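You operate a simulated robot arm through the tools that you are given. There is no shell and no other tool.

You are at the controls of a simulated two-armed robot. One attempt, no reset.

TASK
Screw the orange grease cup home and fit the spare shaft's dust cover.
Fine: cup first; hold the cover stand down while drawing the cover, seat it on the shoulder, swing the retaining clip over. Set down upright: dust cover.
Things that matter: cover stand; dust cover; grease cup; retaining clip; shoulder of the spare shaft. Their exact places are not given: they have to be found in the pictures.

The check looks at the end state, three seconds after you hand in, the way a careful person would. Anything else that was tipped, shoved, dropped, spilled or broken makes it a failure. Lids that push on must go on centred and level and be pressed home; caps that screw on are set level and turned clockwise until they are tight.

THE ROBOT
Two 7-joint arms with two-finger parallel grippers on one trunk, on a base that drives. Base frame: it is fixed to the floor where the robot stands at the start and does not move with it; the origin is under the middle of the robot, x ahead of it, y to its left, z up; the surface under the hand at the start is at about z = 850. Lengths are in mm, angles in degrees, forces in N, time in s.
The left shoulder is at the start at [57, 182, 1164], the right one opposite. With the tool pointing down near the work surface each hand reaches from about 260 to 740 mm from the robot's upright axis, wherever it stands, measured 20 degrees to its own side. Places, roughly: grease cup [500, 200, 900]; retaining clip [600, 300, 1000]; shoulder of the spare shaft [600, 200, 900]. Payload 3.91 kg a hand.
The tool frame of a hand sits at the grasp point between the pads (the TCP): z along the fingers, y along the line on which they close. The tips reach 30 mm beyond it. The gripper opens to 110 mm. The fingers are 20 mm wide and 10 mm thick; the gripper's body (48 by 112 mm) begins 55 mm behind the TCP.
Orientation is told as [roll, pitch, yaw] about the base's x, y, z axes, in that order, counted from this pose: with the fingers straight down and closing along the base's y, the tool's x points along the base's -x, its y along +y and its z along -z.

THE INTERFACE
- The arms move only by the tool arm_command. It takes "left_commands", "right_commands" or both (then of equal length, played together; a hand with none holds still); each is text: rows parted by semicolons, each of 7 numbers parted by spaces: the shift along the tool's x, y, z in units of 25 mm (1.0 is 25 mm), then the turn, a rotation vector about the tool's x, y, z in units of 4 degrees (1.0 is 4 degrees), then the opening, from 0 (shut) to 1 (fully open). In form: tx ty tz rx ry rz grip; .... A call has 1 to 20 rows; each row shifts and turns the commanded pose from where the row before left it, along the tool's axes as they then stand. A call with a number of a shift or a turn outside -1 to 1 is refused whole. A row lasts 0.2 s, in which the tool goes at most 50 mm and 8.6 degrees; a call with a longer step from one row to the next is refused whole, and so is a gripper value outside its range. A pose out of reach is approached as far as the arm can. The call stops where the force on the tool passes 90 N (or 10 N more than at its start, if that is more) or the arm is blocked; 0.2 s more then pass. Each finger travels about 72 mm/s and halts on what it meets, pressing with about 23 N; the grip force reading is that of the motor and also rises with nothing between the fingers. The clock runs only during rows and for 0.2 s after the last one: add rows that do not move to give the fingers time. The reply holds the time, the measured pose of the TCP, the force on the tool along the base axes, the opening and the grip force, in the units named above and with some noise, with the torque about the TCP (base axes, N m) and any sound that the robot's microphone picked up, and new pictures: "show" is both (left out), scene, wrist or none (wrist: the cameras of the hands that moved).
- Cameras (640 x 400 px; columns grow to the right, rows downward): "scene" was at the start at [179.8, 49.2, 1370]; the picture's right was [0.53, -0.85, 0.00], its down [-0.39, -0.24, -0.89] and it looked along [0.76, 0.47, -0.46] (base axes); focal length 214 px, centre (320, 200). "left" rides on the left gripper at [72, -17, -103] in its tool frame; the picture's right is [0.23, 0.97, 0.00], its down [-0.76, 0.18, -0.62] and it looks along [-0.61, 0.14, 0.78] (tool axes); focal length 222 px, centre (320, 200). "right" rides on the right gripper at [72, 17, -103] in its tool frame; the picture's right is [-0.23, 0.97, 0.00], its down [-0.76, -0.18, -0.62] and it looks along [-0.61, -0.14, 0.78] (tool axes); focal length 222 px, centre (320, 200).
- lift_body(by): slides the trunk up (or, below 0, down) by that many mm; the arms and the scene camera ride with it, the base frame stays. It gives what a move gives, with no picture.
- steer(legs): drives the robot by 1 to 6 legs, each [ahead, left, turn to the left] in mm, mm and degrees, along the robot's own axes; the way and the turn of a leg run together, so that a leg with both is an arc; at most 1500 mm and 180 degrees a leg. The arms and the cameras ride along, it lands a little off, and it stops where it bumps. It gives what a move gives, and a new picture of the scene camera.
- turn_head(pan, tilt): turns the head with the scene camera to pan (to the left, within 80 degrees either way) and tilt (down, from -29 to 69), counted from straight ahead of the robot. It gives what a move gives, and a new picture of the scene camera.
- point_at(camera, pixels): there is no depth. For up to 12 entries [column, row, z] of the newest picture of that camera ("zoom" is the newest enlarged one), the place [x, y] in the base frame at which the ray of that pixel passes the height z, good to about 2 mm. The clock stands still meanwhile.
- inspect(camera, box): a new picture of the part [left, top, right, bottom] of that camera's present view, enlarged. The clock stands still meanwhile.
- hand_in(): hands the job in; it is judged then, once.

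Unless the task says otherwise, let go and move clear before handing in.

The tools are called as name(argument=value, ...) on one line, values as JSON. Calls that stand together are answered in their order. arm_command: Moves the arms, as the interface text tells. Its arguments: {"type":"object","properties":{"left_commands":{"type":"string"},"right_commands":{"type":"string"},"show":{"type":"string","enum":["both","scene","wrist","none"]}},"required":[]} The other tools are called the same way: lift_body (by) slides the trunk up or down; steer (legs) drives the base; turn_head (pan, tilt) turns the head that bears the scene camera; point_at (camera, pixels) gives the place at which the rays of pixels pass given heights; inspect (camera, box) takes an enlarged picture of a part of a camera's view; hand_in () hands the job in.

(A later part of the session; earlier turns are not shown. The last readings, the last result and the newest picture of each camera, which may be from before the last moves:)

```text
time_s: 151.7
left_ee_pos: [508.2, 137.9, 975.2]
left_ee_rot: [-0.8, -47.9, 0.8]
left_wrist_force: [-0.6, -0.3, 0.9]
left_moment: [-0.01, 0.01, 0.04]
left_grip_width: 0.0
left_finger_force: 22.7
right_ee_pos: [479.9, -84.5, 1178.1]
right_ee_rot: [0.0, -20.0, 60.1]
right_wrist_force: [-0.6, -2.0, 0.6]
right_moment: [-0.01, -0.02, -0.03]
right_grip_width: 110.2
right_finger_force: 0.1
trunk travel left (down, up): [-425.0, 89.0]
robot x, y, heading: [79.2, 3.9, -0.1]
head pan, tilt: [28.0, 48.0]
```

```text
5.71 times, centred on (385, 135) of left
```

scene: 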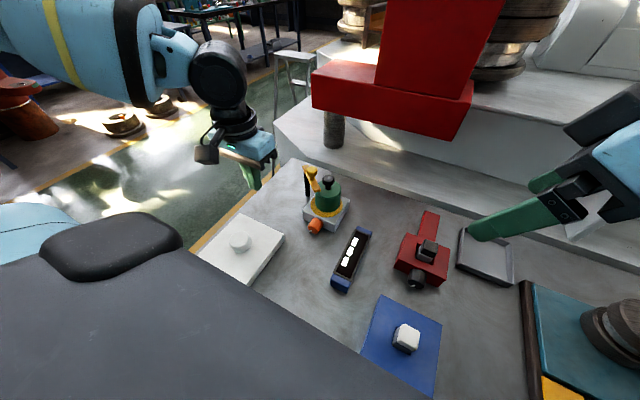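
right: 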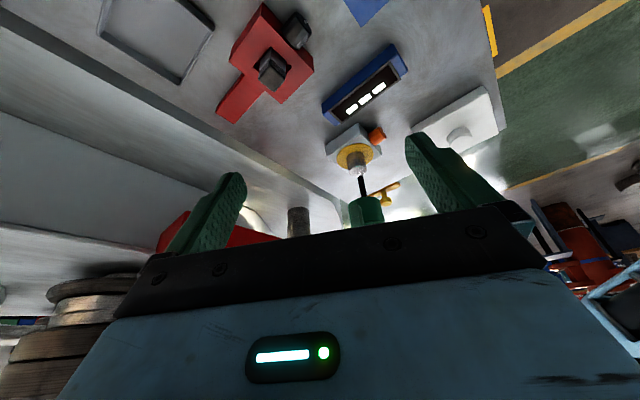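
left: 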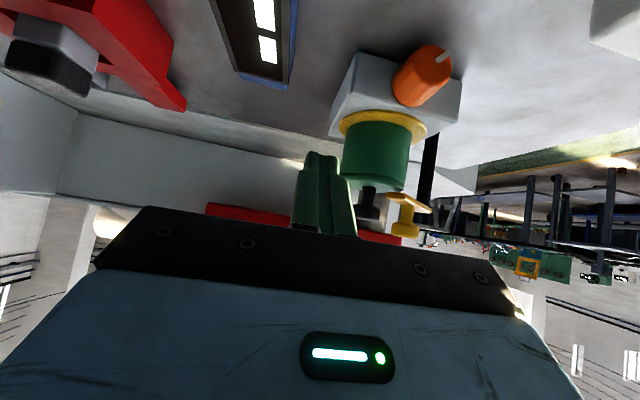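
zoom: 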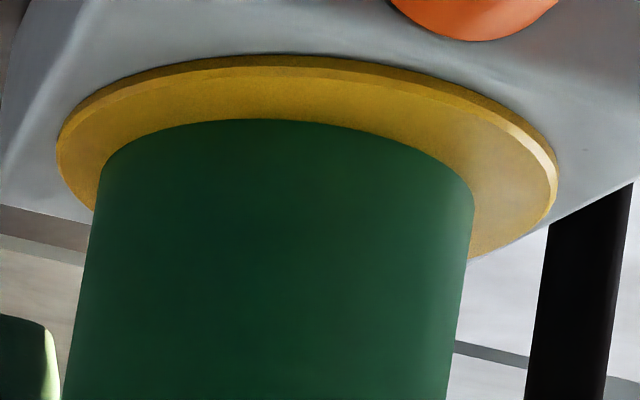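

The level view shows the bar about 1–2 mm above the cover's green top, at the height of the neck and clear of it, so the cover is properly seated under the clip. The clip stopped rigidly at about 45° without moving the cover, which looks like its own stop; I'll confirm with one firmer push.

arm_command(left_commands="-0.743 0 -0.669 0 0 0 0; -0.743 0 -0.669 0 0 0 0; -0.743 0 -0.669 0 0 0 0; 0 0 0 0.1 1 0 0; 0 0 0 0.1 1 0 0; 0 0 0 0 1 0 0; 0 0 0 0 1 0 0; 0 0 0 0 1 0 0; 0 0 0 0 1 0 0; 0 0 0 0 1 0 0; 0 0 0 0 1 0 0; 0 0 0 0 1 0 0; 0 0 0 0 1 0 0; 0 0 0 0 1 0 0; 0 0 0 0 1 0 0; 0 0 0 0 0 0 0", show="none")

arm_command(left_commands="0 0.8 0 0 0 0 0; 0 0.8 0 0 0 0 0; -0.3 0.8 0 0 0 0 0; -0.5 0.8 0 0 0 0 0; -0.5 0.8 0 0 0 0 0; -0.5 0.8 0 0 0 0 0; -0.5 0.5 0 0 0 0 0; 0 0 0 0 0 0 0", show="wrist")

inspect(camera="left", box=[160, 40, 400, 210])

```text
time_s: 155.1
left_ee_pos: [508.5, 139.9, 1048.1]
left_ee_rot: [-1.2, 0.2, -0.4]
left_wrist_force: [0.1, -0.2, -0.4]
left_moment: [-0.03, 0.01, -0.02]
left_grip_width: 0.0
left_finger_force: 23.6
right_ee_pos: [480.3, -83.7, 1177.7]
right_ee_rot: [0.0, -19.9, 60.1]
right_wrist_force: [-0.8, -0.2, 0.7]
right_moment: [0.0, -0.03, 0.0]
right_grip_width: 109.9
right_finger_force: 0.1
trunk travel left (down, up): [-425.0, 89.0]
robot x, y, heading: [77.8, 2.2, -0.0]
head pan, tilt: [28.0, 48.0]
```

```text
time_s: 156.9
left_ee_pos: [566.1, 271.3, 1046.4]
left_ee_rot: [-1.2, 0.0, -0.3]
left_wrist_force: [0.1, -0.6, -0.6]
left_moment: [-0.01, -0.01, 0.0]
left_grip_width: 0.0
left_finger_force: 22.8
right_ee_pos: [480.2, -84.2, 1177.0]
right_ee_rot: [0.0, -20.0, 60.1]
right_wrist_force: [0.5, 0.1, -0.2]
right_moment: [0.01, 0.01, -0.02]
right_grip_width: 110.0
right_finger_force: 0.0
trunk travel left (down, up): [-425.0, 89.0]
robot x, y, heading: [76.6, 1.9, 0.1]
head pan, tilt: [28.0, 48.0]
```

left: 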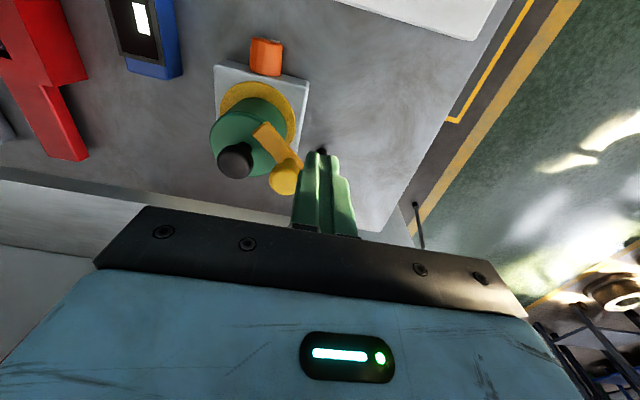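

```text
2.35 times, centred on (280, 125) of left
```

zoom: 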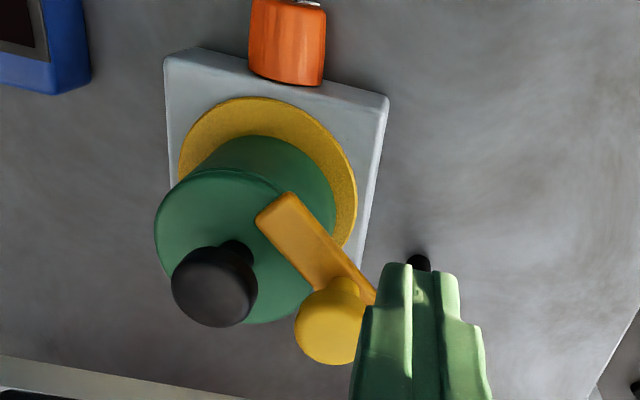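

I'll lower behind the clip's knob and push along the arc with about 20 N.

arm_command(left_commands="0 0 0.7 0 0 0 0; 0 0 0.66 0.15 0 0 0; -0.24 -0.1 0 0.15 0 0 0; -0.24 -0.1 0 0 0 0 0; -0.06 -0.053 0 0 0 0 0; -0.06 -0.053 0 0 0 0 0; -0.06 -0.053 0 0 0 0 0; 0 0 0 0 0 0 0", show="none")

inspect(camera="left", box=[160, 40, 400, 210])

inspect(camera="scene", box=[300, 150, 350, 235])

```text
time_s: 158.7
left_ee_pos: [581.2, 261.9, 1012.3]
left_ee_rot: [-2.3, 0.1, -0.3]
left_wrist_force: [-1.2, 0.5, -0.8]
left_moment: [0.0, 0.04, -0.01]
left_grip_width: 0.1
left_finger_force: 23.2
right_ee_pos: [480.5, -83.4, 1177.6]
right_ee_rot: [0.0, -20.1, 60.2]
right_wrist_force: [-1.4, -0.3, -0.6]
right_moment: [0.03, 0.03, 0.0]
right_grip_width: 109.8
right_finger_force: 0.1
trunk travel left (down, up): [-425.0, 89.0]
robot x, y, heading: [77.6, 1.2, 0.1]
head pan, tilt: [28.0, 48.0]
```

```text
2.35 times, centred on (280, 125) of left
```

zoom: 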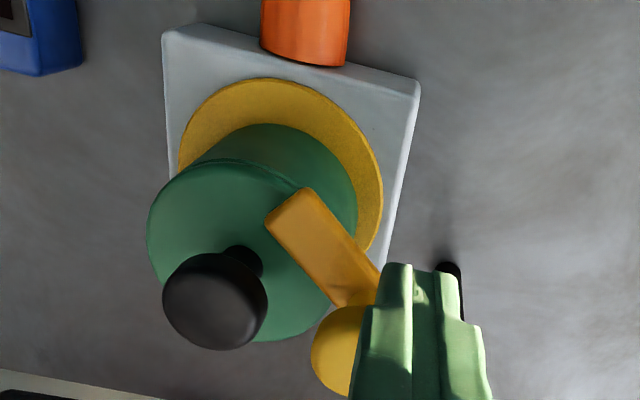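

```text
4.71 times, centred on (325, 192) of scene
```

zoom: 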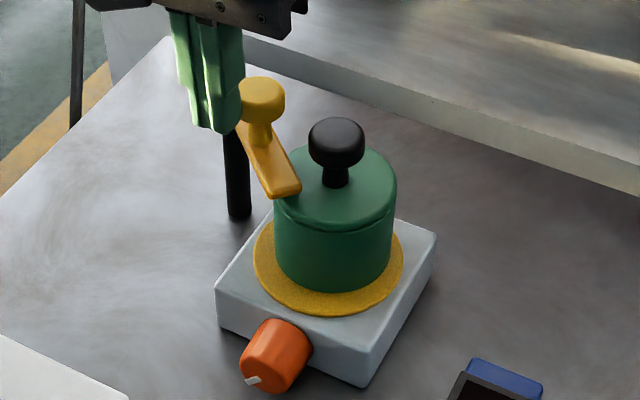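

Just touching now. I'll push four more small steps along the arc.

arm_command(left_commands="-0.06 -0.053 0 -0.2 0 0 0; -0.06 -0.053 0 -0.2 0 0 0; -0.06 -0.053 0 -0.17 0 0 0; 0 0 0 0 0 0 0", show="none")

inspect(camera="scene", box=[300, 150, 350, 235])

inspect(camera="right", box=[340, 155, 400, 210])

```text
time_s: 159.7
left_ee_pos: [580.9, 261.6, 1012.4]
left_ee_rot: [0.2, 0.3, -0.4]
left_wrist_force: [-28.7, 10.7, -0.9]
left_moment: [0.3, 0.69, -0.19]
left_grip_width: 0.0
left_finger_force: 23.2
right_ee_pos: [476.3, -82.5, 1177.9]
right_ee_rot: [-0.2, -20.2, 60.2]
right_wrist_force: [0.7, 0.7, 1.1]
right_moment: [0.01, 0.01, -0.05]
right_grip_width: 109.9
right_finger_force: 0.0
trunk travel left (down, up): [-425.0, 89.0]
robot x, y, heading: [77.3, 2.0, 0.2]
head pan, tilt: [28.0, 48.0]
```

```text
4.71 times, centred on (325, 192) of scene
```

zoom: 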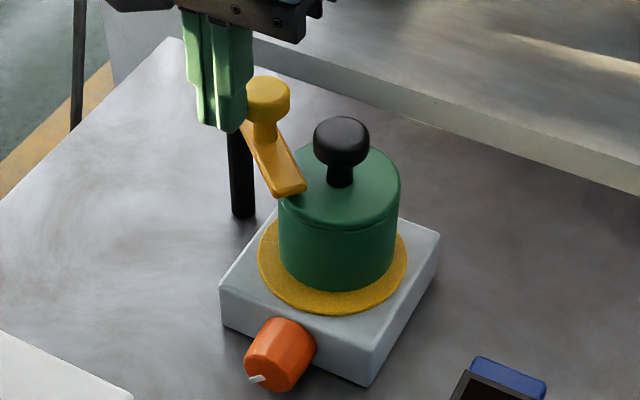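

```text
7.27 times, centred on (370, 182) of right
```

zoom: 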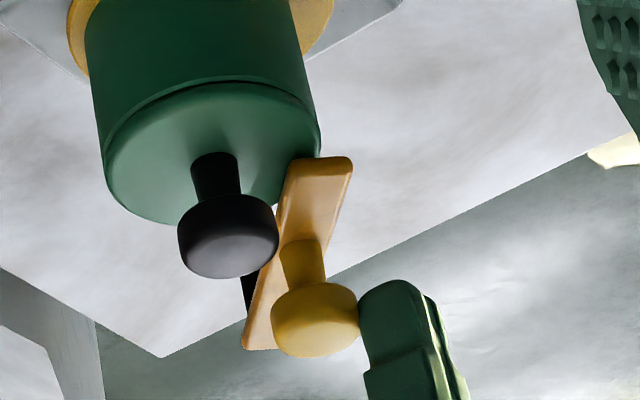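

At 30 N neither the clip nor the cover moved, so the clip is against its own stop, lying over the cover. I'll back the left hand away the way it came, then up and clear.

arm_command(left_commands="0.4 0.3 0 0 0 0 0; 0.3 0.3 0 0 0 0 0; 0 0 -0.8 0 0 0 0; 0 0 -0.8 0 0 0 0; 0 0 -0.8 0 0 0 0; 0 0 -0.8 0 0 0 0; 0.8 0.4 -0.4 0 0 0 0; 0.8 0.4 -0.4 0 0 0 0; 0.8 0.4 -0.4 0 0 0 0; 0.8 0.4 -0.4 0 0 0 0; 0.8 0.4 -0.4 0 0 0 0; 0 0 0 0 0 0 0", show="both")

inspect(camera="scene", box=[295, 150, 355, 240])

inspect(camera="right", box=[320, 110, 420, 220])

```text
time_s: 162.3
left_ee_pos: [467.5, 322.8, 1142.8]
left_ee_rot: [0.1, 0.2, -0.4]
left_wrist_force: [0.3, 0.3, 0.1]
left_moment: [0.0, 0.03, -0.01]
left_grip_width: 0.0
left_finger_force: 23.1
right_ee_pos: [480.3, -84.4, 1178.9]
right_ee_rot: [0.0, -20.1, 60.0]
right_wrist_force: [1.0, 0.1, 0.5]
right_moment: [0.0, 0.0, -0.01]
right_grip_width: 109.8
right_finger_force: 0.0
trunk travel left (down, up): [-425.0, 89.0]
robot x, y, heading: [79.8, -3.2, 0.1]
head pan, tilt: [28.0, 48.0]
```

scene: 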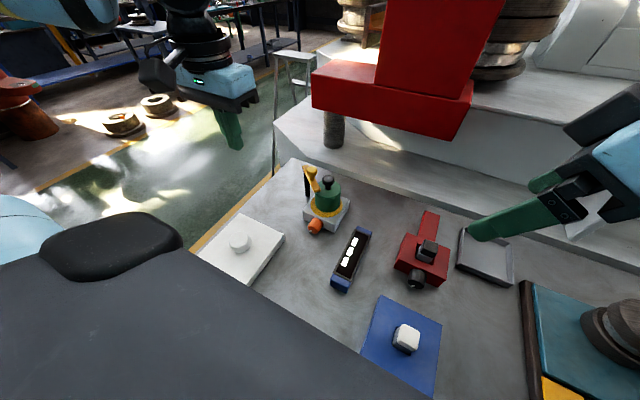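
left: 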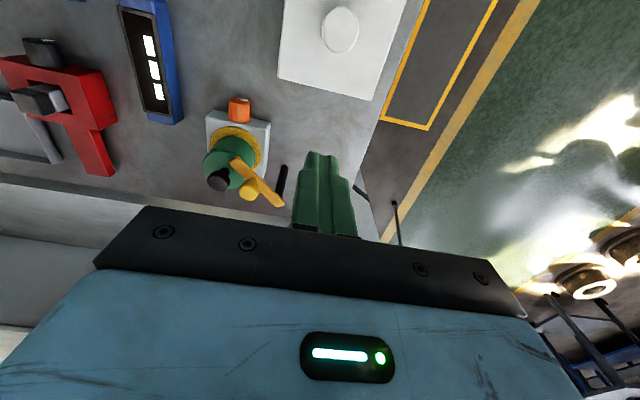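

```text
4.44 times, centred on (325, 195) of scene
```

zoom: 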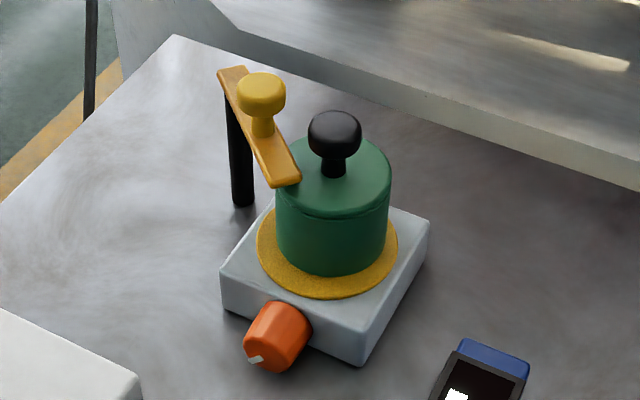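

```text
3.64 times, centred on (370, 165) of right
```

zoom: 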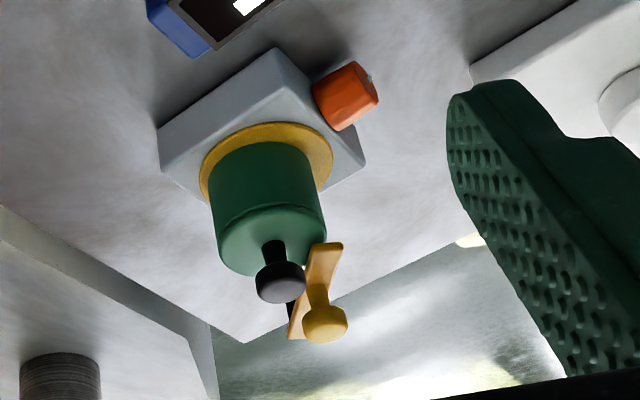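

The clip lies across the cover's rim. In this zoom the cover looks slightly off-centre in the ring, so I'll check centring and level at higher magnification.

inspect(camera="scene", box=[305, 185, 350, 220])

inspect(camera="right", box=[350, 135, 395, 180])

inspect(camera="scene", box=[310, 165, 350, 215])

```text
11.43 times, centred on (328, 202) of scene
```

zoom: 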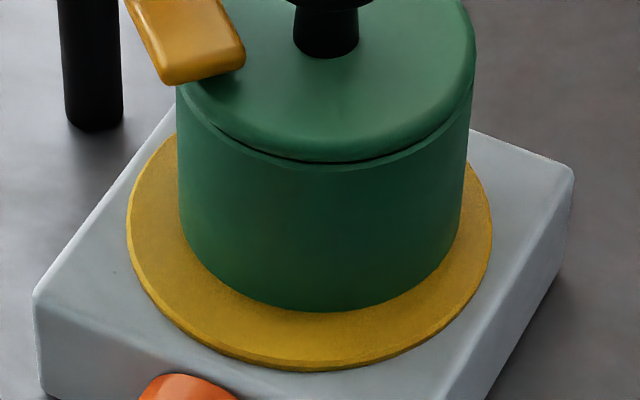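

```text
8.89 times, centred on (372, 158) of right
```

zoom: 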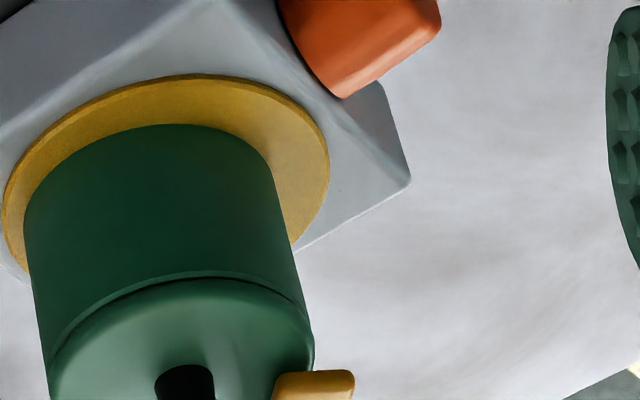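

```text
8.00 times, centred on (330, 190) of scene
```

zoom: 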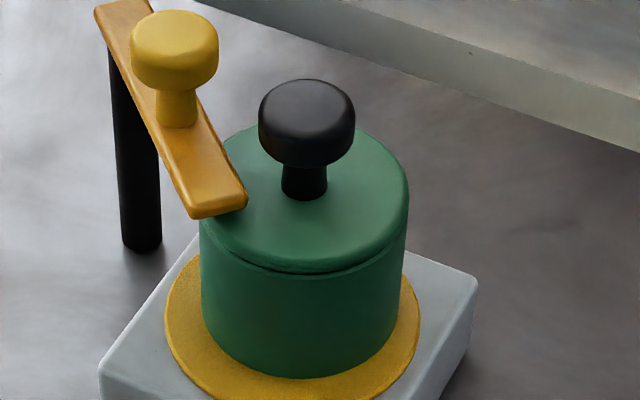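

The numbers suggest the clip nudged the cover sideways by 1–2 mm, so the bar may be catching the cover's top edge. To settle the seat height precisely, I'll touch the stand's top with the same fingertips (I know the grip height there) for comparison.

arm_command(left_commands="0.2 -0.25 0.9 0 0 0 0; 0.2 -0.25 0.9 0 0 0 0; 0.2 -0.25 0.9 0 0 0 0; 0.2 -0.25 0.9 0 0 0 0; 0.2 -0.25 0.9 0 0 0 0; 0 0 0.9 0 0 0 0; 0 0 0.9 0 0 0 0; 0 0 0.9 0 0 0 0; 0 0 0.9 0 0 0 0; 0 0 0.7 0 0 0 0; 0 0 0 0 0 0 0", show="wrist")

```text
time_s: 164.7
left_ee_pos: [442.7, 292.5, 923.8]
left_ee_rot: [0.0, 0.1, -0.4]
left_wrist_force: [-0.5, -0.8, -0.2]
left_moment: [-0.03, 0.01, 0.03]
left_grip_width: 0.0
left_finger_force: 22.6
right_ee_pos: [479.4, -83.7, 1178.0]
right_ee_rot: [0.0, -19.9, 60.2]
right_wrist_force: [-1.3, 0.1, 0.7]
right_moment: [-0.02, 0.0, -0.02]
right_grip_width: 109.8
right_finger_force: 0.2
trunk travel left (down, up): [-425.0, 89.0]
robot x, y, heading: [79.5, -0.2, 0.2]
head pan, tilt: [28.0, 48.0]
```

left: 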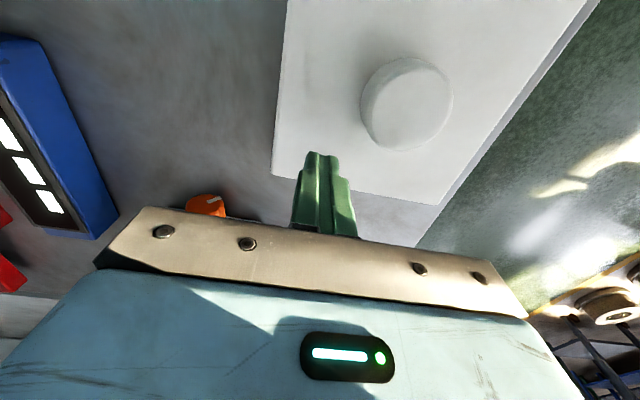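

Above the stand at z=923.8 with no contact. I'll lower in small steps to touch it.

arm_command(left_commands="0 0 0.2 0 0 0 0; 0 0 0.12 0 0 0 0; 0 0 0.12 0 0 0 0; 0 0 0.08 0 0 0 0; 0 0 0 0 0 0 0; 0 0 0 0 0 0 0", show="none")

```text
time_s: 166.1
left_ee_pos: [443.4, 292.6, 910.7]
left_ee_rot: [0.0, 0.1, -0.3]
left_wrist_force: [-1.0, 0.2, -0.2]
left_moment: [-0.02, -0.03, 0.04]
left_grip_width: 0.1
left_finger_force: 23.3
right_ee_pos: [480.8, -84.2, 1177.5]
right_ee_rot: [0.0, -20.0, 60.1]
right_wrist_force: [0.1, -1.2, -0.3]
right_moment: [-0.04, 0.01, 0.0]
right_grip_width: 109.8
right_finger_force: 0.0
trunk travel left (down, up): [-425.0, 89.0]
robot x, y, heading: [78.2, 0.4, 0.1]
head pan, tilt: [28.0, 48.0]
```

arm_command(left_commands="0 0 0.1 0 0 0 0; 0 0 0.1 0 0 0 0; 0 0 0.06 0 0 0 0; 0 0 0 0 0 0 0; 0 0 0 0 0 0 0", show="none")

```text
time_s: 167.3
left_ee_pos: [444.0, 293.0, 905.5]
left_ee_rot: [0.1, -0.1, -0.3]
left_wrist_force: [-0.5, 9.1, 35.3]
left_moment: [0.27, 0.18, -0.19]
left_grip_width: 0.0
left_finger_force: 23.2
right_ee_pos: [478.6, -83.4, 1179.4]
right_ee_rot: [-0.2, -20.1, 60.1]
right_wrist_force: [0.0, -0.4, 0.2]
right_moment: [0.01, -0.03, 0.01]
right_grip_width: 110.0
right_finger_force: 0.1
trunk travel left (down, up): [-425.0, 89.0]
robot x, y, heading: [76.0, 3.6, 0.0]
head pan, tilt: [28.0, 48.0]
```

The stand touches at TCP 905.5 and the block at 920.7; the cover slid freely to within 3 mm of the block and its top is exactly 60 mm above it, so it is fully seated. My image comparisons show the small sideways shift came from my 92 N press, not the clip, so I'll look down from above to check the centring.

arm_command(left_commands="0 0 -0.9 0 0 0 0; 0 0 -0.9 0 0 0 0; 0 0 -0.9 0 0 0 0; 0 0 -0.9 0 0 0 0; 0 0 -0.9 0 0 0 0; 0 0 -0.9 0 0 0 0; 0 0 -0.9 0 0 0 0; -0.87 -0.32 0 0 0 0 0; -0.87 -0.32 0 0 0 0 0; -0.87 -0.32 0 0 0 0 0; -0.87 -0.32 0 0 0 0 0; -0.87 -0.32 0 0 0 0 0; -0.87 -0.32 0 0 0 0 0; -0.87 -0.32 0 0 0 0 0; -0.87 -0.32 0 0 0 0 0; -0.87 -0.32 0 0 0 0 0; 0 0 0 0 0 0 0", show="wrist")

inspect(camera="left", box=[220, 0, 440, 150])

```text
time_s: 170.9
left_ee_pos: [639.2, 220.0, 1060.9]
left_ee_rot: [0.0, 0.1, -0.2]
left_wrist_force: [0.2, -0.5, -0.5]
left_moment: [0.0, -0.04, 0.01]
left_grip_width: 0.0
left_finger_force: 22.8
right_ee_pos: [479.4, -83.7, 1178.9]
right_ee_rot: [-0.2, -20.0, 60.2]
right_wrist_force: [-0.5, 0.2, -0.4]
right_moment: [0.03, -0.01, 0.02]
right_grip_width: 110.1
right_finger_force: 0.0
trunk travel left (down, up): [-425.0, 89.0]
robot x, y, heading: [80.5, 0.5, 0.1]
head pan, tilt: [28.0, 48.0]
```

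left: 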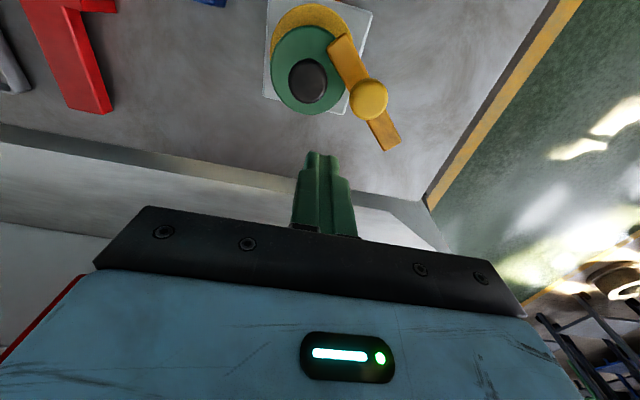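

```text
2.67 times, centred on (330, 75) of left
```

zoom: 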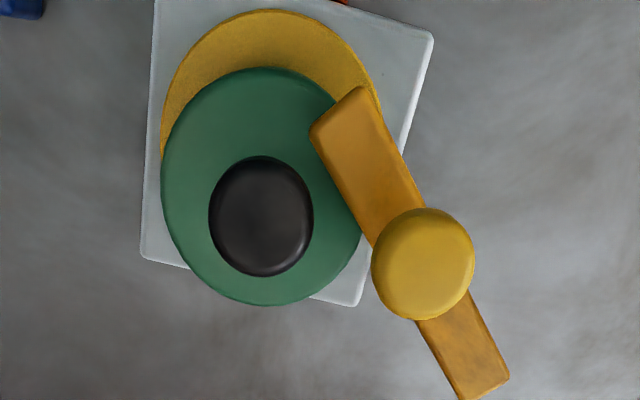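

This near-vertical view shows cover, knob, ring and block together. I'll read their positions at their touch-measured heights.

point_at(camera="zoom", pixels=[[433, 35, 888], [143, 255, 888], [357, 305, 888], [161, 185, 948], [363, 200, 948], [262, 68, 948], [265, 305, 948], [209, 216, 976], [313, 216, 976], [261, 156, 976], [262, 276, 976], [272, 10, 888]])

point_at(camera="zoom", pixels=[[311, 130, 961], [362, 87, 961], [461, 399, 961], [508, 378, 961], [372, 264, 1000], [475, 264, 1000], [423, 209, 1000], [423, 320, 1000]])

```text
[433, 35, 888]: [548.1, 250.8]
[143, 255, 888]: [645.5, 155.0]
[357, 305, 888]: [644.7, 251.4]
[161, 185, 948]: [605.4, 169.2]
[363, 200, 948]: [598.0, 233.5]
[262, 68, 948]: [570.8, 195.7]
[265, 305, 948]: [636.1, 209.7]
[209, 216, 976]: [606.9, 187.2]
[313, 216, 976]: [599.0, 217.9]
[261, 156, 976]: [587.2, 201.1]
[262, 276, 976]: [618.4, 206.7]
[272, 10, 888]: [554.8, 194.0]
```

```text
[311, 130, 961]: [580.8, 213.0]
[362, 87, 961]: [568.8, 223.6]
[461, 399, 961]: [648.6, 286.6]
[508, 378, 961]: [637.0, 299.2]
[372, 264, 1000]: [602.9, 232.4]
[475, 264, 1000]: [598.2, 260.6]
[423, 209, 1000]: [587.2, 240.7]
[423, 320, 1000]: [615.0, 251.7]
```

I'll get the ring's side edges in the same picture to compare its centre with the cover's.

point_at(camera="zoom", pixels=[[162, 140, 890], [381, 112, 890], [272, 10, 890], [200, 55, 890], [345, 45, 890], [155, 2, 888], [433, 35, 880], [143, 255, 880], [357, 305, 880], [262, 187, 950], [261, 216, 983]])

inspect(camera="left", box=[255, 0, 385, 80])

```text
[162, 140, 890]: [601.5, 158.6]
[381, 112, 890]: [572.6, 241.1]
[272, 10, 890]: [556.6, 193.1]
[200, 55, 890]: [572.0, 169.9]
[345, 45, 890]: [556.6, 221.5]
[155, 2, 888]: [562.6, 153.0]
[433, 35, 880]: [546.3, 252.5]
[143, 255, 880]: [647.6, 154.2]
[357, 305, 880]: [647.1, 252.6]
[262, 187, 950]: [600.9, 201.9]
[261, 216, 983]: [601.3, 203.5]
```

```text
4.92 times, centred on (320, 40) of left
```

zoom: 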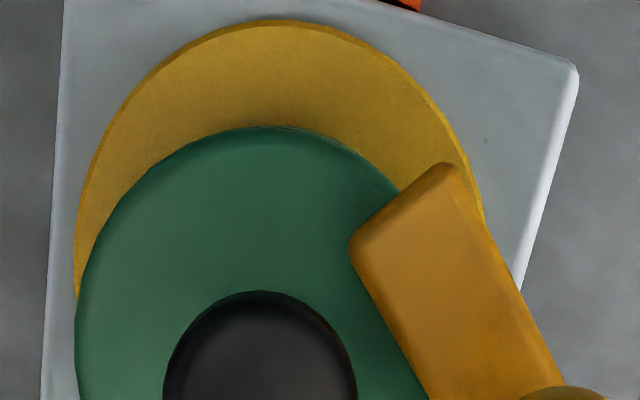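

Ring centre is about (600,204.5) and the cover's centre about (602,202), so it sits roughly 3 mm toward (+x,−y) within its play. I'll nudge it back gently from that side with the fingertips low on its wall.

arm_command(left_commands="-0.03 -0.8 0 0 0 0 0; 0 -0.8 0 0 0 0 0; 0 -0.8 0 0 0 0 0; 0 0 0.8 0 0 0 0; 0 0 0.9 0 0 0 0; 0 0 0.9 0 0 0 0; 0 0 0.9 0 0 0 0; 0 0 0.9 0 0 0 0; 0 0 0 0 0 0 0", show="wrist")

inspect(camera="right", box=[320, 110, 420, 220])

inspect(camera="scene", box=[295, 140, 365, 225])

```text
time_s: 172.6
left_ee_pos: [632.5, 180.9, 979.9]
left_ee_rot: [-0.9, -2.1, -0.1]
left_wrist_force: [-20.1, 2.9, 49.5]
left_moment: [0.21, 1.08, 0.1]
left_grip_width: 0.0
left_finger_force: 23.2
left hand out of reach, approached as far as the arm can: row 2, 3
right_ee_pos: [477.2, -83.7, 1178.4]
right_ee_rot: [-0.2, -20.0, 60.2]
right_wrist_force: [0.0, 0.1, -0.9]
right_moment: [-0.01, 0.04, -0.02]
right_grip_width: 110.0
right_finger_force: 0.1
trunk travel left (down, up): [-425.0, 89.0]
robot x, y, heading: [78.4, 6.6, 0.1]
head pan, tilt: [28.0, 48.0]
stopped in row 8 (left hand): the force on the tool passed its limit at 105 N (the readings are from after the stop); the commanded pose is now the measured one
```

left: 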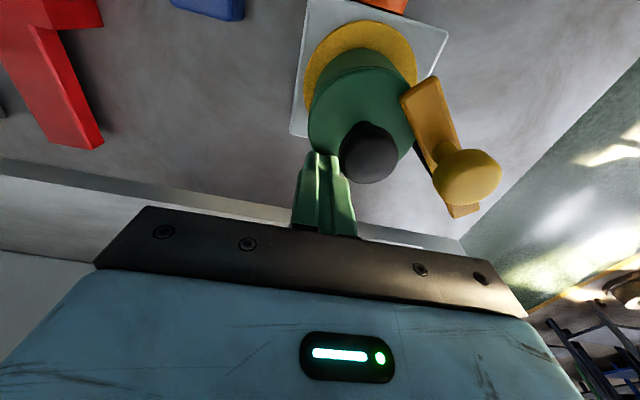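

```text
3.64 times, centred on (370, 165) of right
```

zoom: 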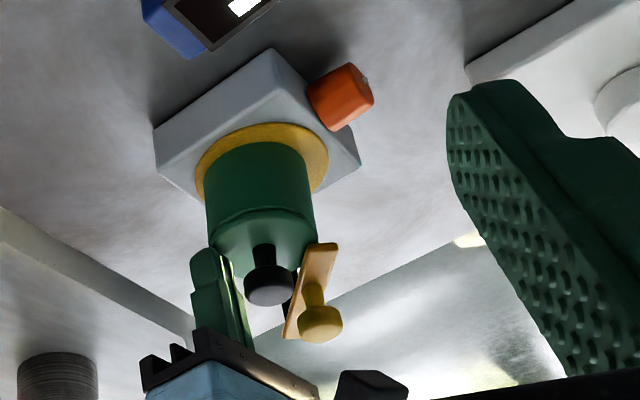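

```text
4.71 times, centred on (330, 182) of scene
```

zoom: 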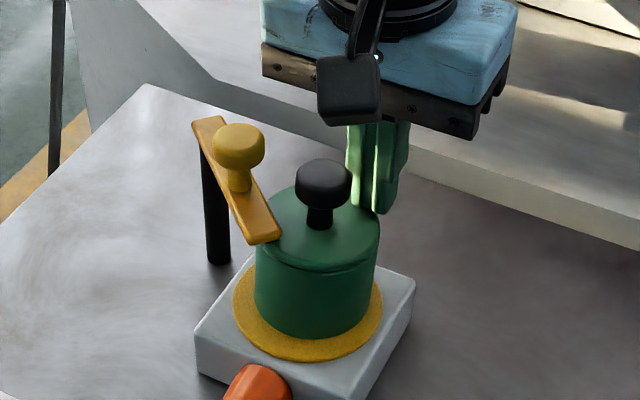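

The arm could not reach that far, and it came down on the cover's top edge instead, stopping at the force limit. I'll lift straight up at once and check the cover.

arm_command(left_commands="0 0 -0.4 0 0 0 0; 0 0 -0.8 0 0.25 0 0; 0 0 -0.8 -0.2 0.27 0 0; 0 0 -0.8 0 0 0 0; 0 0 0 0 0 0 0", show="wrist")

inspect(camera="left", box=[260, 0, 500, 170])

inspect(camera="scene", box=[300, 160, 355, 225])

inspect(camera="right", box=[335, 130, 405, 210])

```text
time_s: 173.8
left_ee_pos: [635.1, 187.7, 1040.6]
left_ee_rot: [0.3, 0.7, -0.3]
left_wrist_force: [-0.5, -0.6, -0.4]
left_moment: [0.03, -0.01, 0.0]
left_grip_width: 0.0
left_finger_force: 23.1
left hand out of reach, approached as far as the arm can: row 4
right_ee_pos: [480.1, -83.0, 1178.4]
right_ee_rot: [0.1, -19.9, 60.2]
right_wrist_force: [0.2, 0.6, -0.9]
right_moment: [-0.02, -0.01, 0.02]
right_grip_width: 110.0
right_finger_force: 0.0
trunk travel left (down, up): [-425.0, 89.0]
robot x, y, heading: [83.2, 4.0, 0.1]
head pan, tilt: [28.0, 48.0]
```

left: 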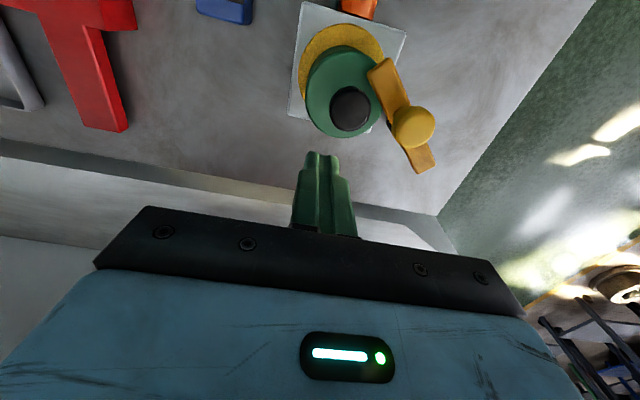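

```text
2.35 times, centred on (380, 85) of left
```

zoom: 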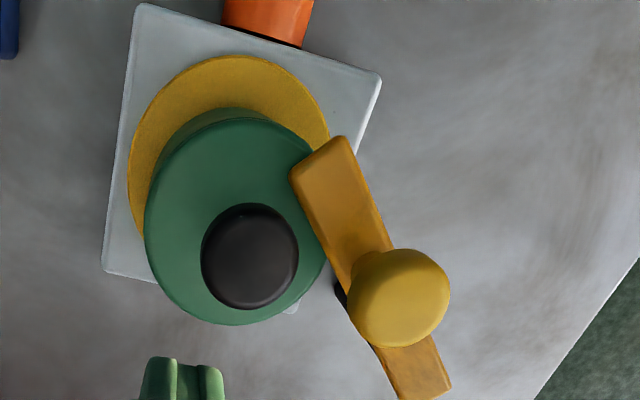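

```text
6.15 times, centred on (328, 192) of scene
```

zoom: 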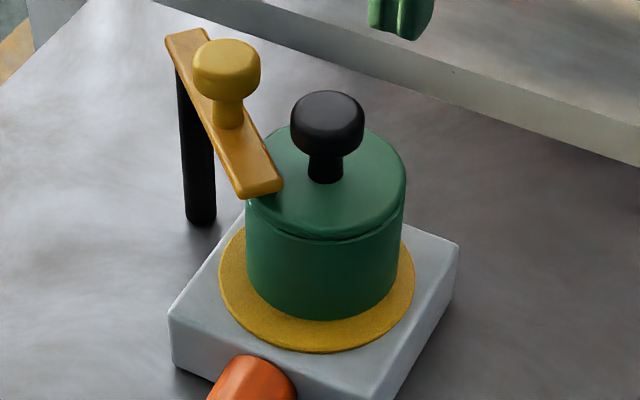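

```text
5.00 times, centred on (370, 170) of right
```

zoom: 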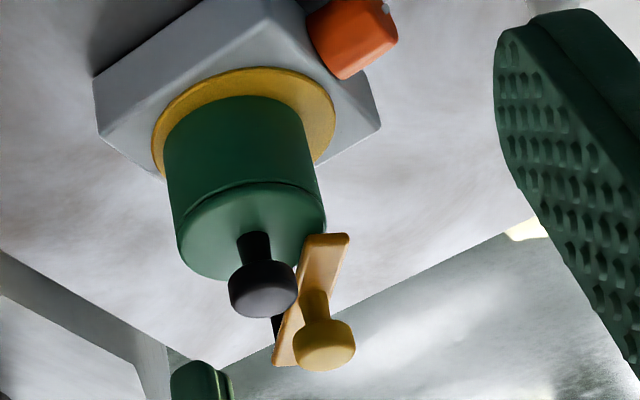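

The cover is still upright and level, with the same roughly 3 mm offset. I'll move to a reachable spot on its −y side for a gentle nudge, checking the position before going down.

arm_command(left_commands="0.66 -0.4 0 0 0 0 0; 0.66 -0.6 0 0 0 0 0; 0 -0.7 0 0 -0.15 0 0; 0 0 0 0 0 0 0", show="none")

```text
time_s: 174.8
left_ee_pos: [592.6, 153.7, 1037.5]
left_ee_rot: [0.4, 0.0, 0.0]
left_wrist_force: [-0.4, 0.1, -0.6]
left_moment: [-0.04, 0.0, 0.0]
left_grip_width: 0.0
left_finger_force: 23.1
left hand out of reach, approached as far as the arm can: row 3
right_ee_pos: [479.5, -82.5, 1177.4]
right_ee_rot: [0.1, -20.0, 60.2]
right_wrist_force: [-0.3, -0.6, 0.3]
right_moment: [-0.01, 0.0, -0.02]
right_grip_width: 110.2
right_finger_force: 0.0
trunk travel left (down, up): [-425.0, 89.0]
robot x, y, heading: [83.4, 2.2, 0.2]
head pan, tilt: [28.0, 48.0]
```

The hand is at (593,154), about 5 mm outside the cover's −y side. I'll descend beside it and then push +y in 1 mm steps.

arm_command(left_commands="0 -0.05 0.7 0 0 0 0; 0 0 0.7 0 0 0 0; 0 0 0.7 0 0 0 0; 0 0 0.7 0 0 0 0; 0 0 0.6 0 0 0 0; 0 0 0 0 0 0 0", show="wrist")

inspect(camera="right", box=[335, 110, 405, 200])

```text
time_s: 176.2
left_ee_pos: [594.8, 152.9, 951.5]
left_ee_rot: [0.2, 0.0, -0.1]
left_wrist_force: [0.1, -1.4, 0.3]
left_moment: [-0.01, -0.02, -0.01]
left_grip_width: 0.1
left_finger_force: 22.8
right_ee_pos: [479.6, -84.0, 1178.3]
right_ee_rot: [0.0, -20.0, 60.2]
right_wrist_force: [-0.9, -0.3, -0.5]
right_moment: [0.0, 0.02, 0.0]
right_grip_width: 110.1
right_finger_force: 0.1
trunk travel left (down, up): [-425.0, 89.0]
robot x, y, heading: [78.9, 0.4, 0.4]
head pan, tilt: [28.0, 48.0]
```

left: 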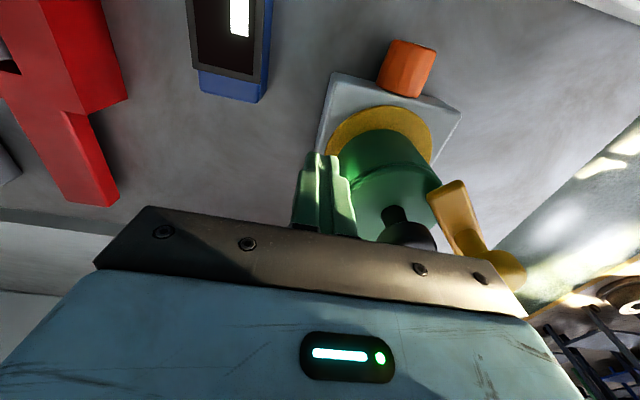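

```text
4.44 times, centred on (370, 155) of right
```

zoom: 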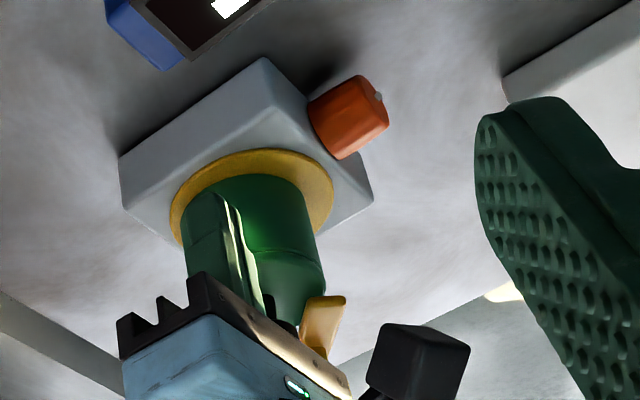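

In position beside the cover with no contact. I'll push +y by 2 mm per row, 8 mm in all.

arm_command(left_commands="0 0.08 0 0 0 0 0; 0 0.08 0 0 0 0 0; 0 0.08 0 0 0 0 0; 0 0.06 0 0 0 0 0; 0 0 0 0 0 0 0", show="none")

inspect(camera="scene", box=[300, 160, 355, 225])

```text
time_s: 177.4
left_ee_pos: [594.3, 161.0, 953.0]
left_ee_rot: [0.2, 0.1, -0.2]
left_wrist_force: [0.0, -0.5, -0.6]
left_moment: [-0.02, 0.0, 0.0]
left_grip_width: 0.1
left_finger_force: 23.1
right_ee_pos: [481.8, -83.9, 1178.6]
right_ee_rot: [0.1, -20.0, 60.2]
right_wrist_force: [0.9, -0.8, -1.4]
right_moment: [-0.02, -0.02, 0.03]
right_grip_width: 110.3
right_finger_force: 0.0
trunk travel left (down, up): [-425.0, 89.0]
robot x, y, heading: [81.0, 0.9, 0.1]
head pan, tilt: [28.0, 48.0]
```

```text
6.15 times, centred on (328, 192) of scene
```

zoom: 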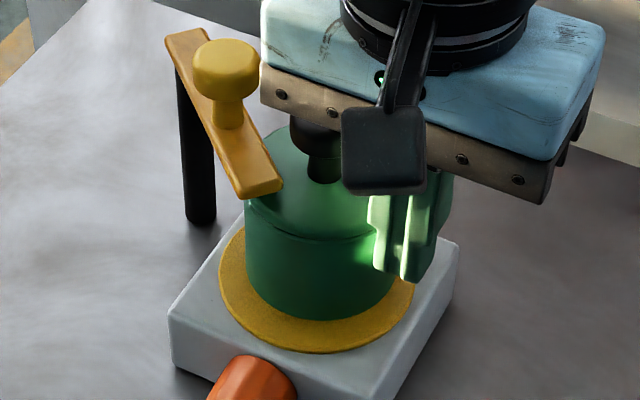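

Still no contact at y=161 (finger face at about 171), so the cover isn't as far toward −y as I estimated. I'll continue in 1 mm steps just to find it.

arm_command(left_commands="0 0.04 0 0 0 0 0; 0 0.04 0 0 0 0 0; 0 0.04 0 0 0 0 0; 0 0 0 0 0 0 0", show="none")

inspect(camera="right", box=[335, 110, 405, 200])

```text
time_s: 178.4
left_ee_pos: [594.2, 165.4, 952.6]
left_ee_rot: [0.2, 0.0, -0.1]
left_wrist_force: [-0.4, -0.2, -0.6]
left_moment: [-0.01, -0.04, 0.01]
left_grip_width: 0.0
left_finger_force: 23.1
right_ee_pos: [480.2, -83.8, 1179.5]
right_ee_rot: [0.0, -20.1, 60.2]
right_wrist_force: [0.2, -0.3, 0.6]
right_moment: [-0.03, 0.01, 0.0]
right_grip_width: 110.0
right_finger_force: 0.0
trunk travel left (down, up): [-425.0, 89.0]
robot x, y, heading: [76.2, -0.4, 0.3]
head pan, tilt: [28.0, 48.0]
```

```text
4.44 times, centred on (370, 155) of right
```

zoom: 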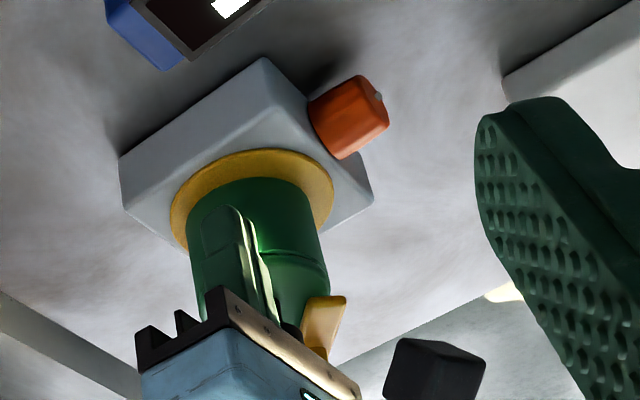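

No force registered, but the cover may be sliding with almost no friction. I'll check its position relative to the ring now.

inspect(camera="scene", box=[300, 160, 355, 225])

arm_command(left_commands="0 -0.3 0 0 0 0 0; 0 -0.2 0 0 0 0 0; 0 0 -0.8 0 0 0 0; 0 0 -0.9 0 0 0 0; 0 0 -0.9 0 0 0 0; 0 0 -0.9 0 0 0 0; 0.5 0 -0.5 0 0 0 0; 0.8 0 0 0 0 0 0; 0.8 0.4 0 0 0 0 0; 0.8 0.8 0 0 0 0 0; 0.5 0.8 0 0 0 0 0; 0 0.8 0 0 0 0 0; 0 0.8 0 0 0 0 0; 0 0.8 0 0 0 0 0; 0 0 0 0 0 0 0", show="both")

inspect(camera="scene", box=[300, 160, 355, 225])

inspect(camera="right", box=[335, 130, 405, 210])

```text
6.15 times, centred on (328, 192) of scene
```

zoom: 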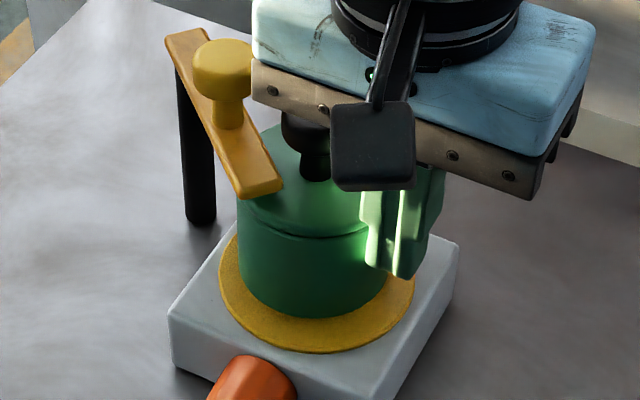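

```text
time_s: 181.6
left_ee_pos: [510.9, 264.0, 1053.3]
left_ee_rot: [0.2, 0.0, -0.2]
left_wrist_force: [0.4, 0.1, 0.1]
left_moment: [0.03, -0.05, -0.01]
left_grip_width: 0.0
left_finger_force: 22.8
left hand out of reach, approached as far as the arm can: row 5
right_ee_pos: [480.4, -83.2, 1177.5]
right_ee_rot: [0.0, -20.0, 60.2]
right_wrist_force: [-0.4, -1.1, -1.0]
right_moment: [-0.01, 0.0, -0.01]
right_grip_width: 110.1
right_finger_force: 0.1
trunk travel left (down, up): [-425.0, 89.0]
robot x, y, heading: [75.9, 0.5, 0.0]
head pan, tilt: [28.0, 48.0]
```

scene: 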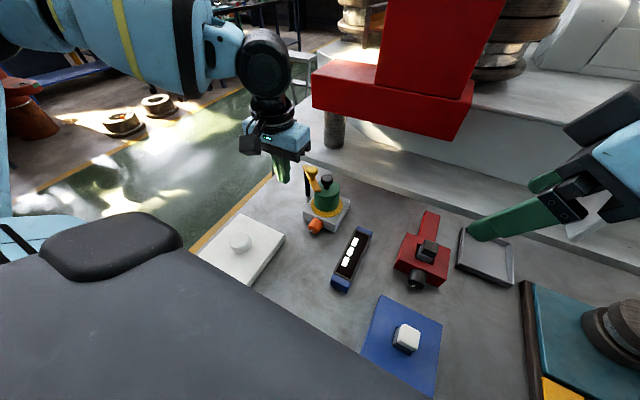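
left: 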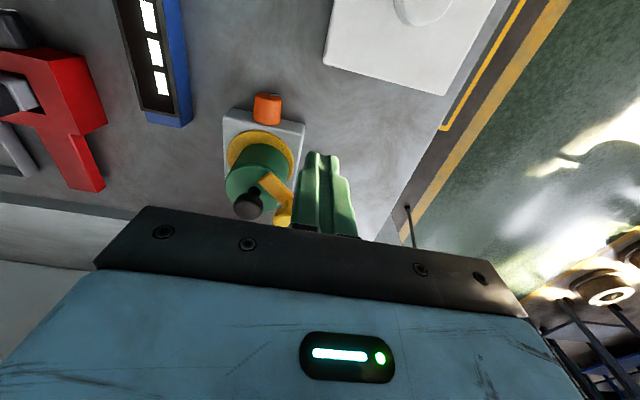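

```text
6.15 times, centred on (328, 192) of scene
```

zoom: 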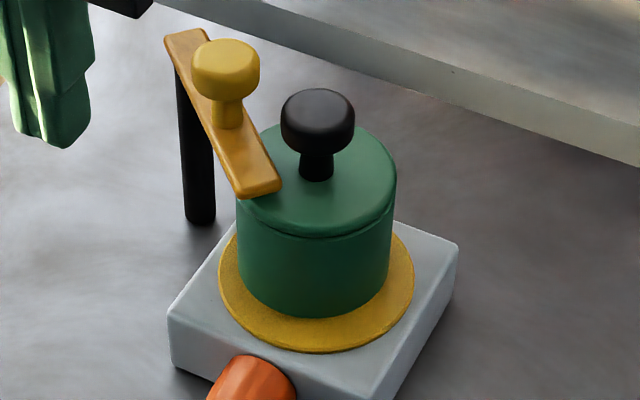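

```text
5.00 times, centred on (370, 170) of right
```

zoom: 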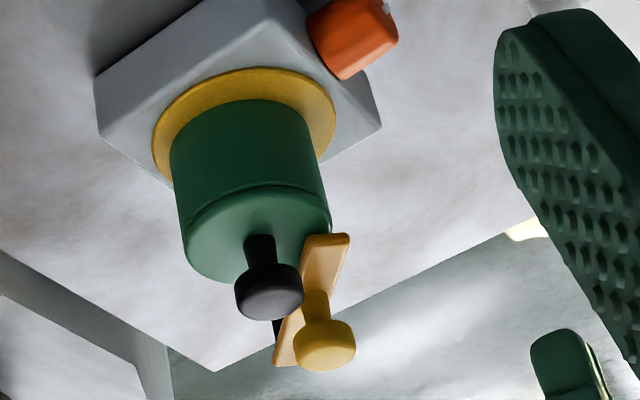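

The cover slid easily and now sits centred in the ring (scene: cover mid 314 vs ring 316.5; right: 244.5 vs 244), upright on the shoulder, and the clip's position didn't change. So the cover isn't what stops the clip; it is at its own stop over the cover. I'll move the left hand well clear and do a final check.

arm_command(left_commands="0.6 0.5 -0.6 0 0 0 0; 0.6 0.6 -0.6 0 0 0 0; 0.6 0.6 -0.6 0 0 0 0; 0.6 0.6 -0.6 0 0 0 0; 0.6 0.6 -0.6 0 0 0 0; 0.6 0.6 -0.6 0 0 0 0; 0.4 0.6 -0.6 0 0 0 0; 0 0.6 0 0 0 0 0; 0 0 0 0 0 0 0.3", show="both")

inspect(camera="scene", box=[285, 150, 365, 245])

inspect(camera="scene", box=[180, 190, 420, 330])

inspect(camera="right", box=[300, 60, 500, 220])

```text
time_s: 183.6
left_ee_pos: [410.5, 381.5, 1158.5]
left_ee_rot: [0.4, 0.0, -0.2]
left_wrist_force: [0.2, 0.0, 0.1]
left_moment: [-0.01, 0.03, 0.01]
left_grip_width: 33.1
left_finger_force: 0.0
right_ee_pos: [479.5, -83.4, 1178.0]
right_ee_rot: [0.0, -19.9, 60.1]
right_wrist_force: [-0.1, -0.9, 0.0]
right_moment: [0.01, 0.03, -0.01]
right_grip_width: 109.9
right_finger_force: 0.2
trunk travel left (down, up): [-425.0, 89.0]
robot x, y, heading: [80.2, 1.6, 0.1]
head pan, tilt: [28.0, 48.0]
```

scene: 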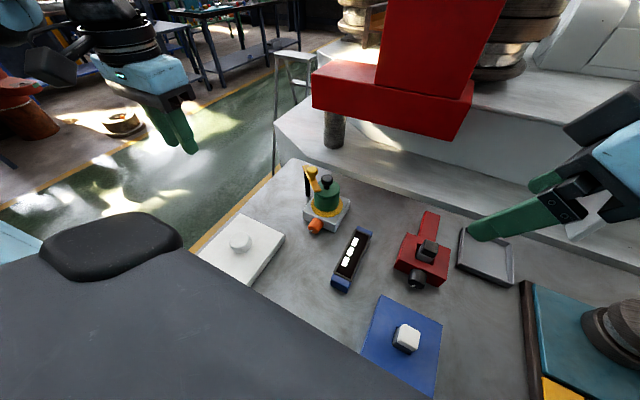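
left: 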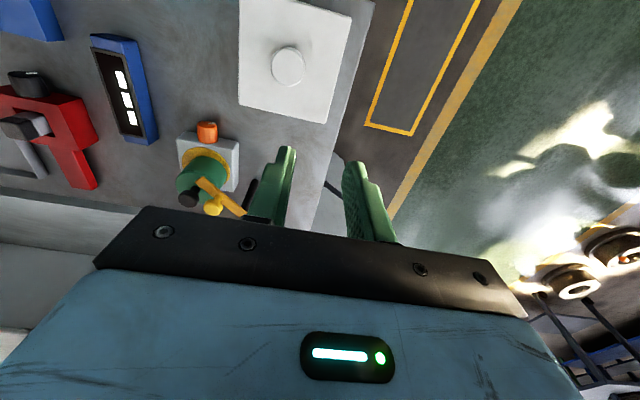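

```text
4.21 times, centred on (325, 198) of scene
```

zoom: 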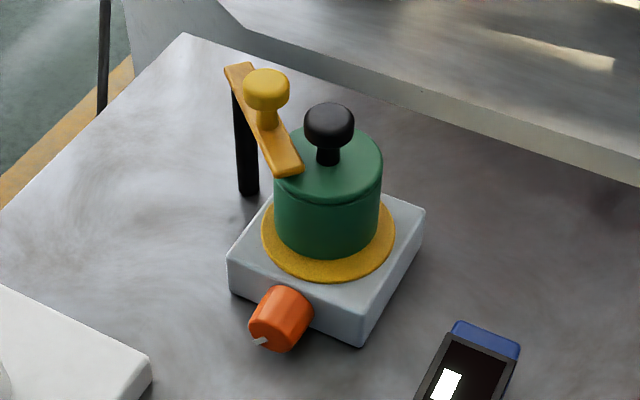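

```text
2.67 times, centred on (300, 260) of scene
```

zoom: 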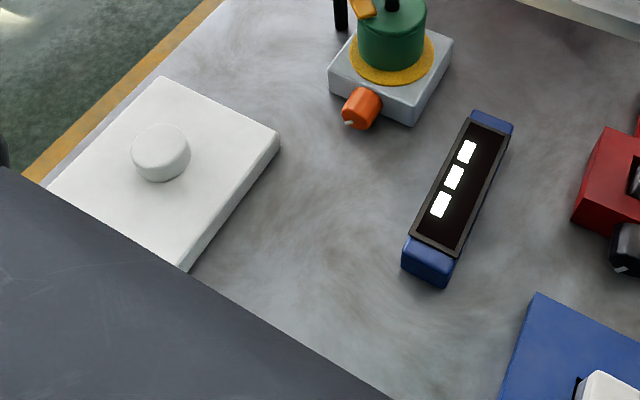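

```text
2.50 times, centred on (400, 140) of right
```

zoom: 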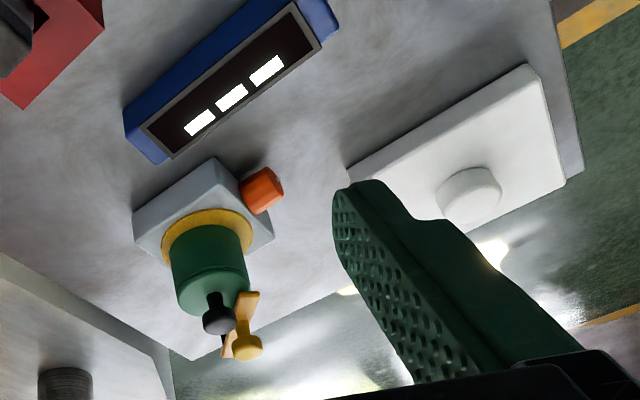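

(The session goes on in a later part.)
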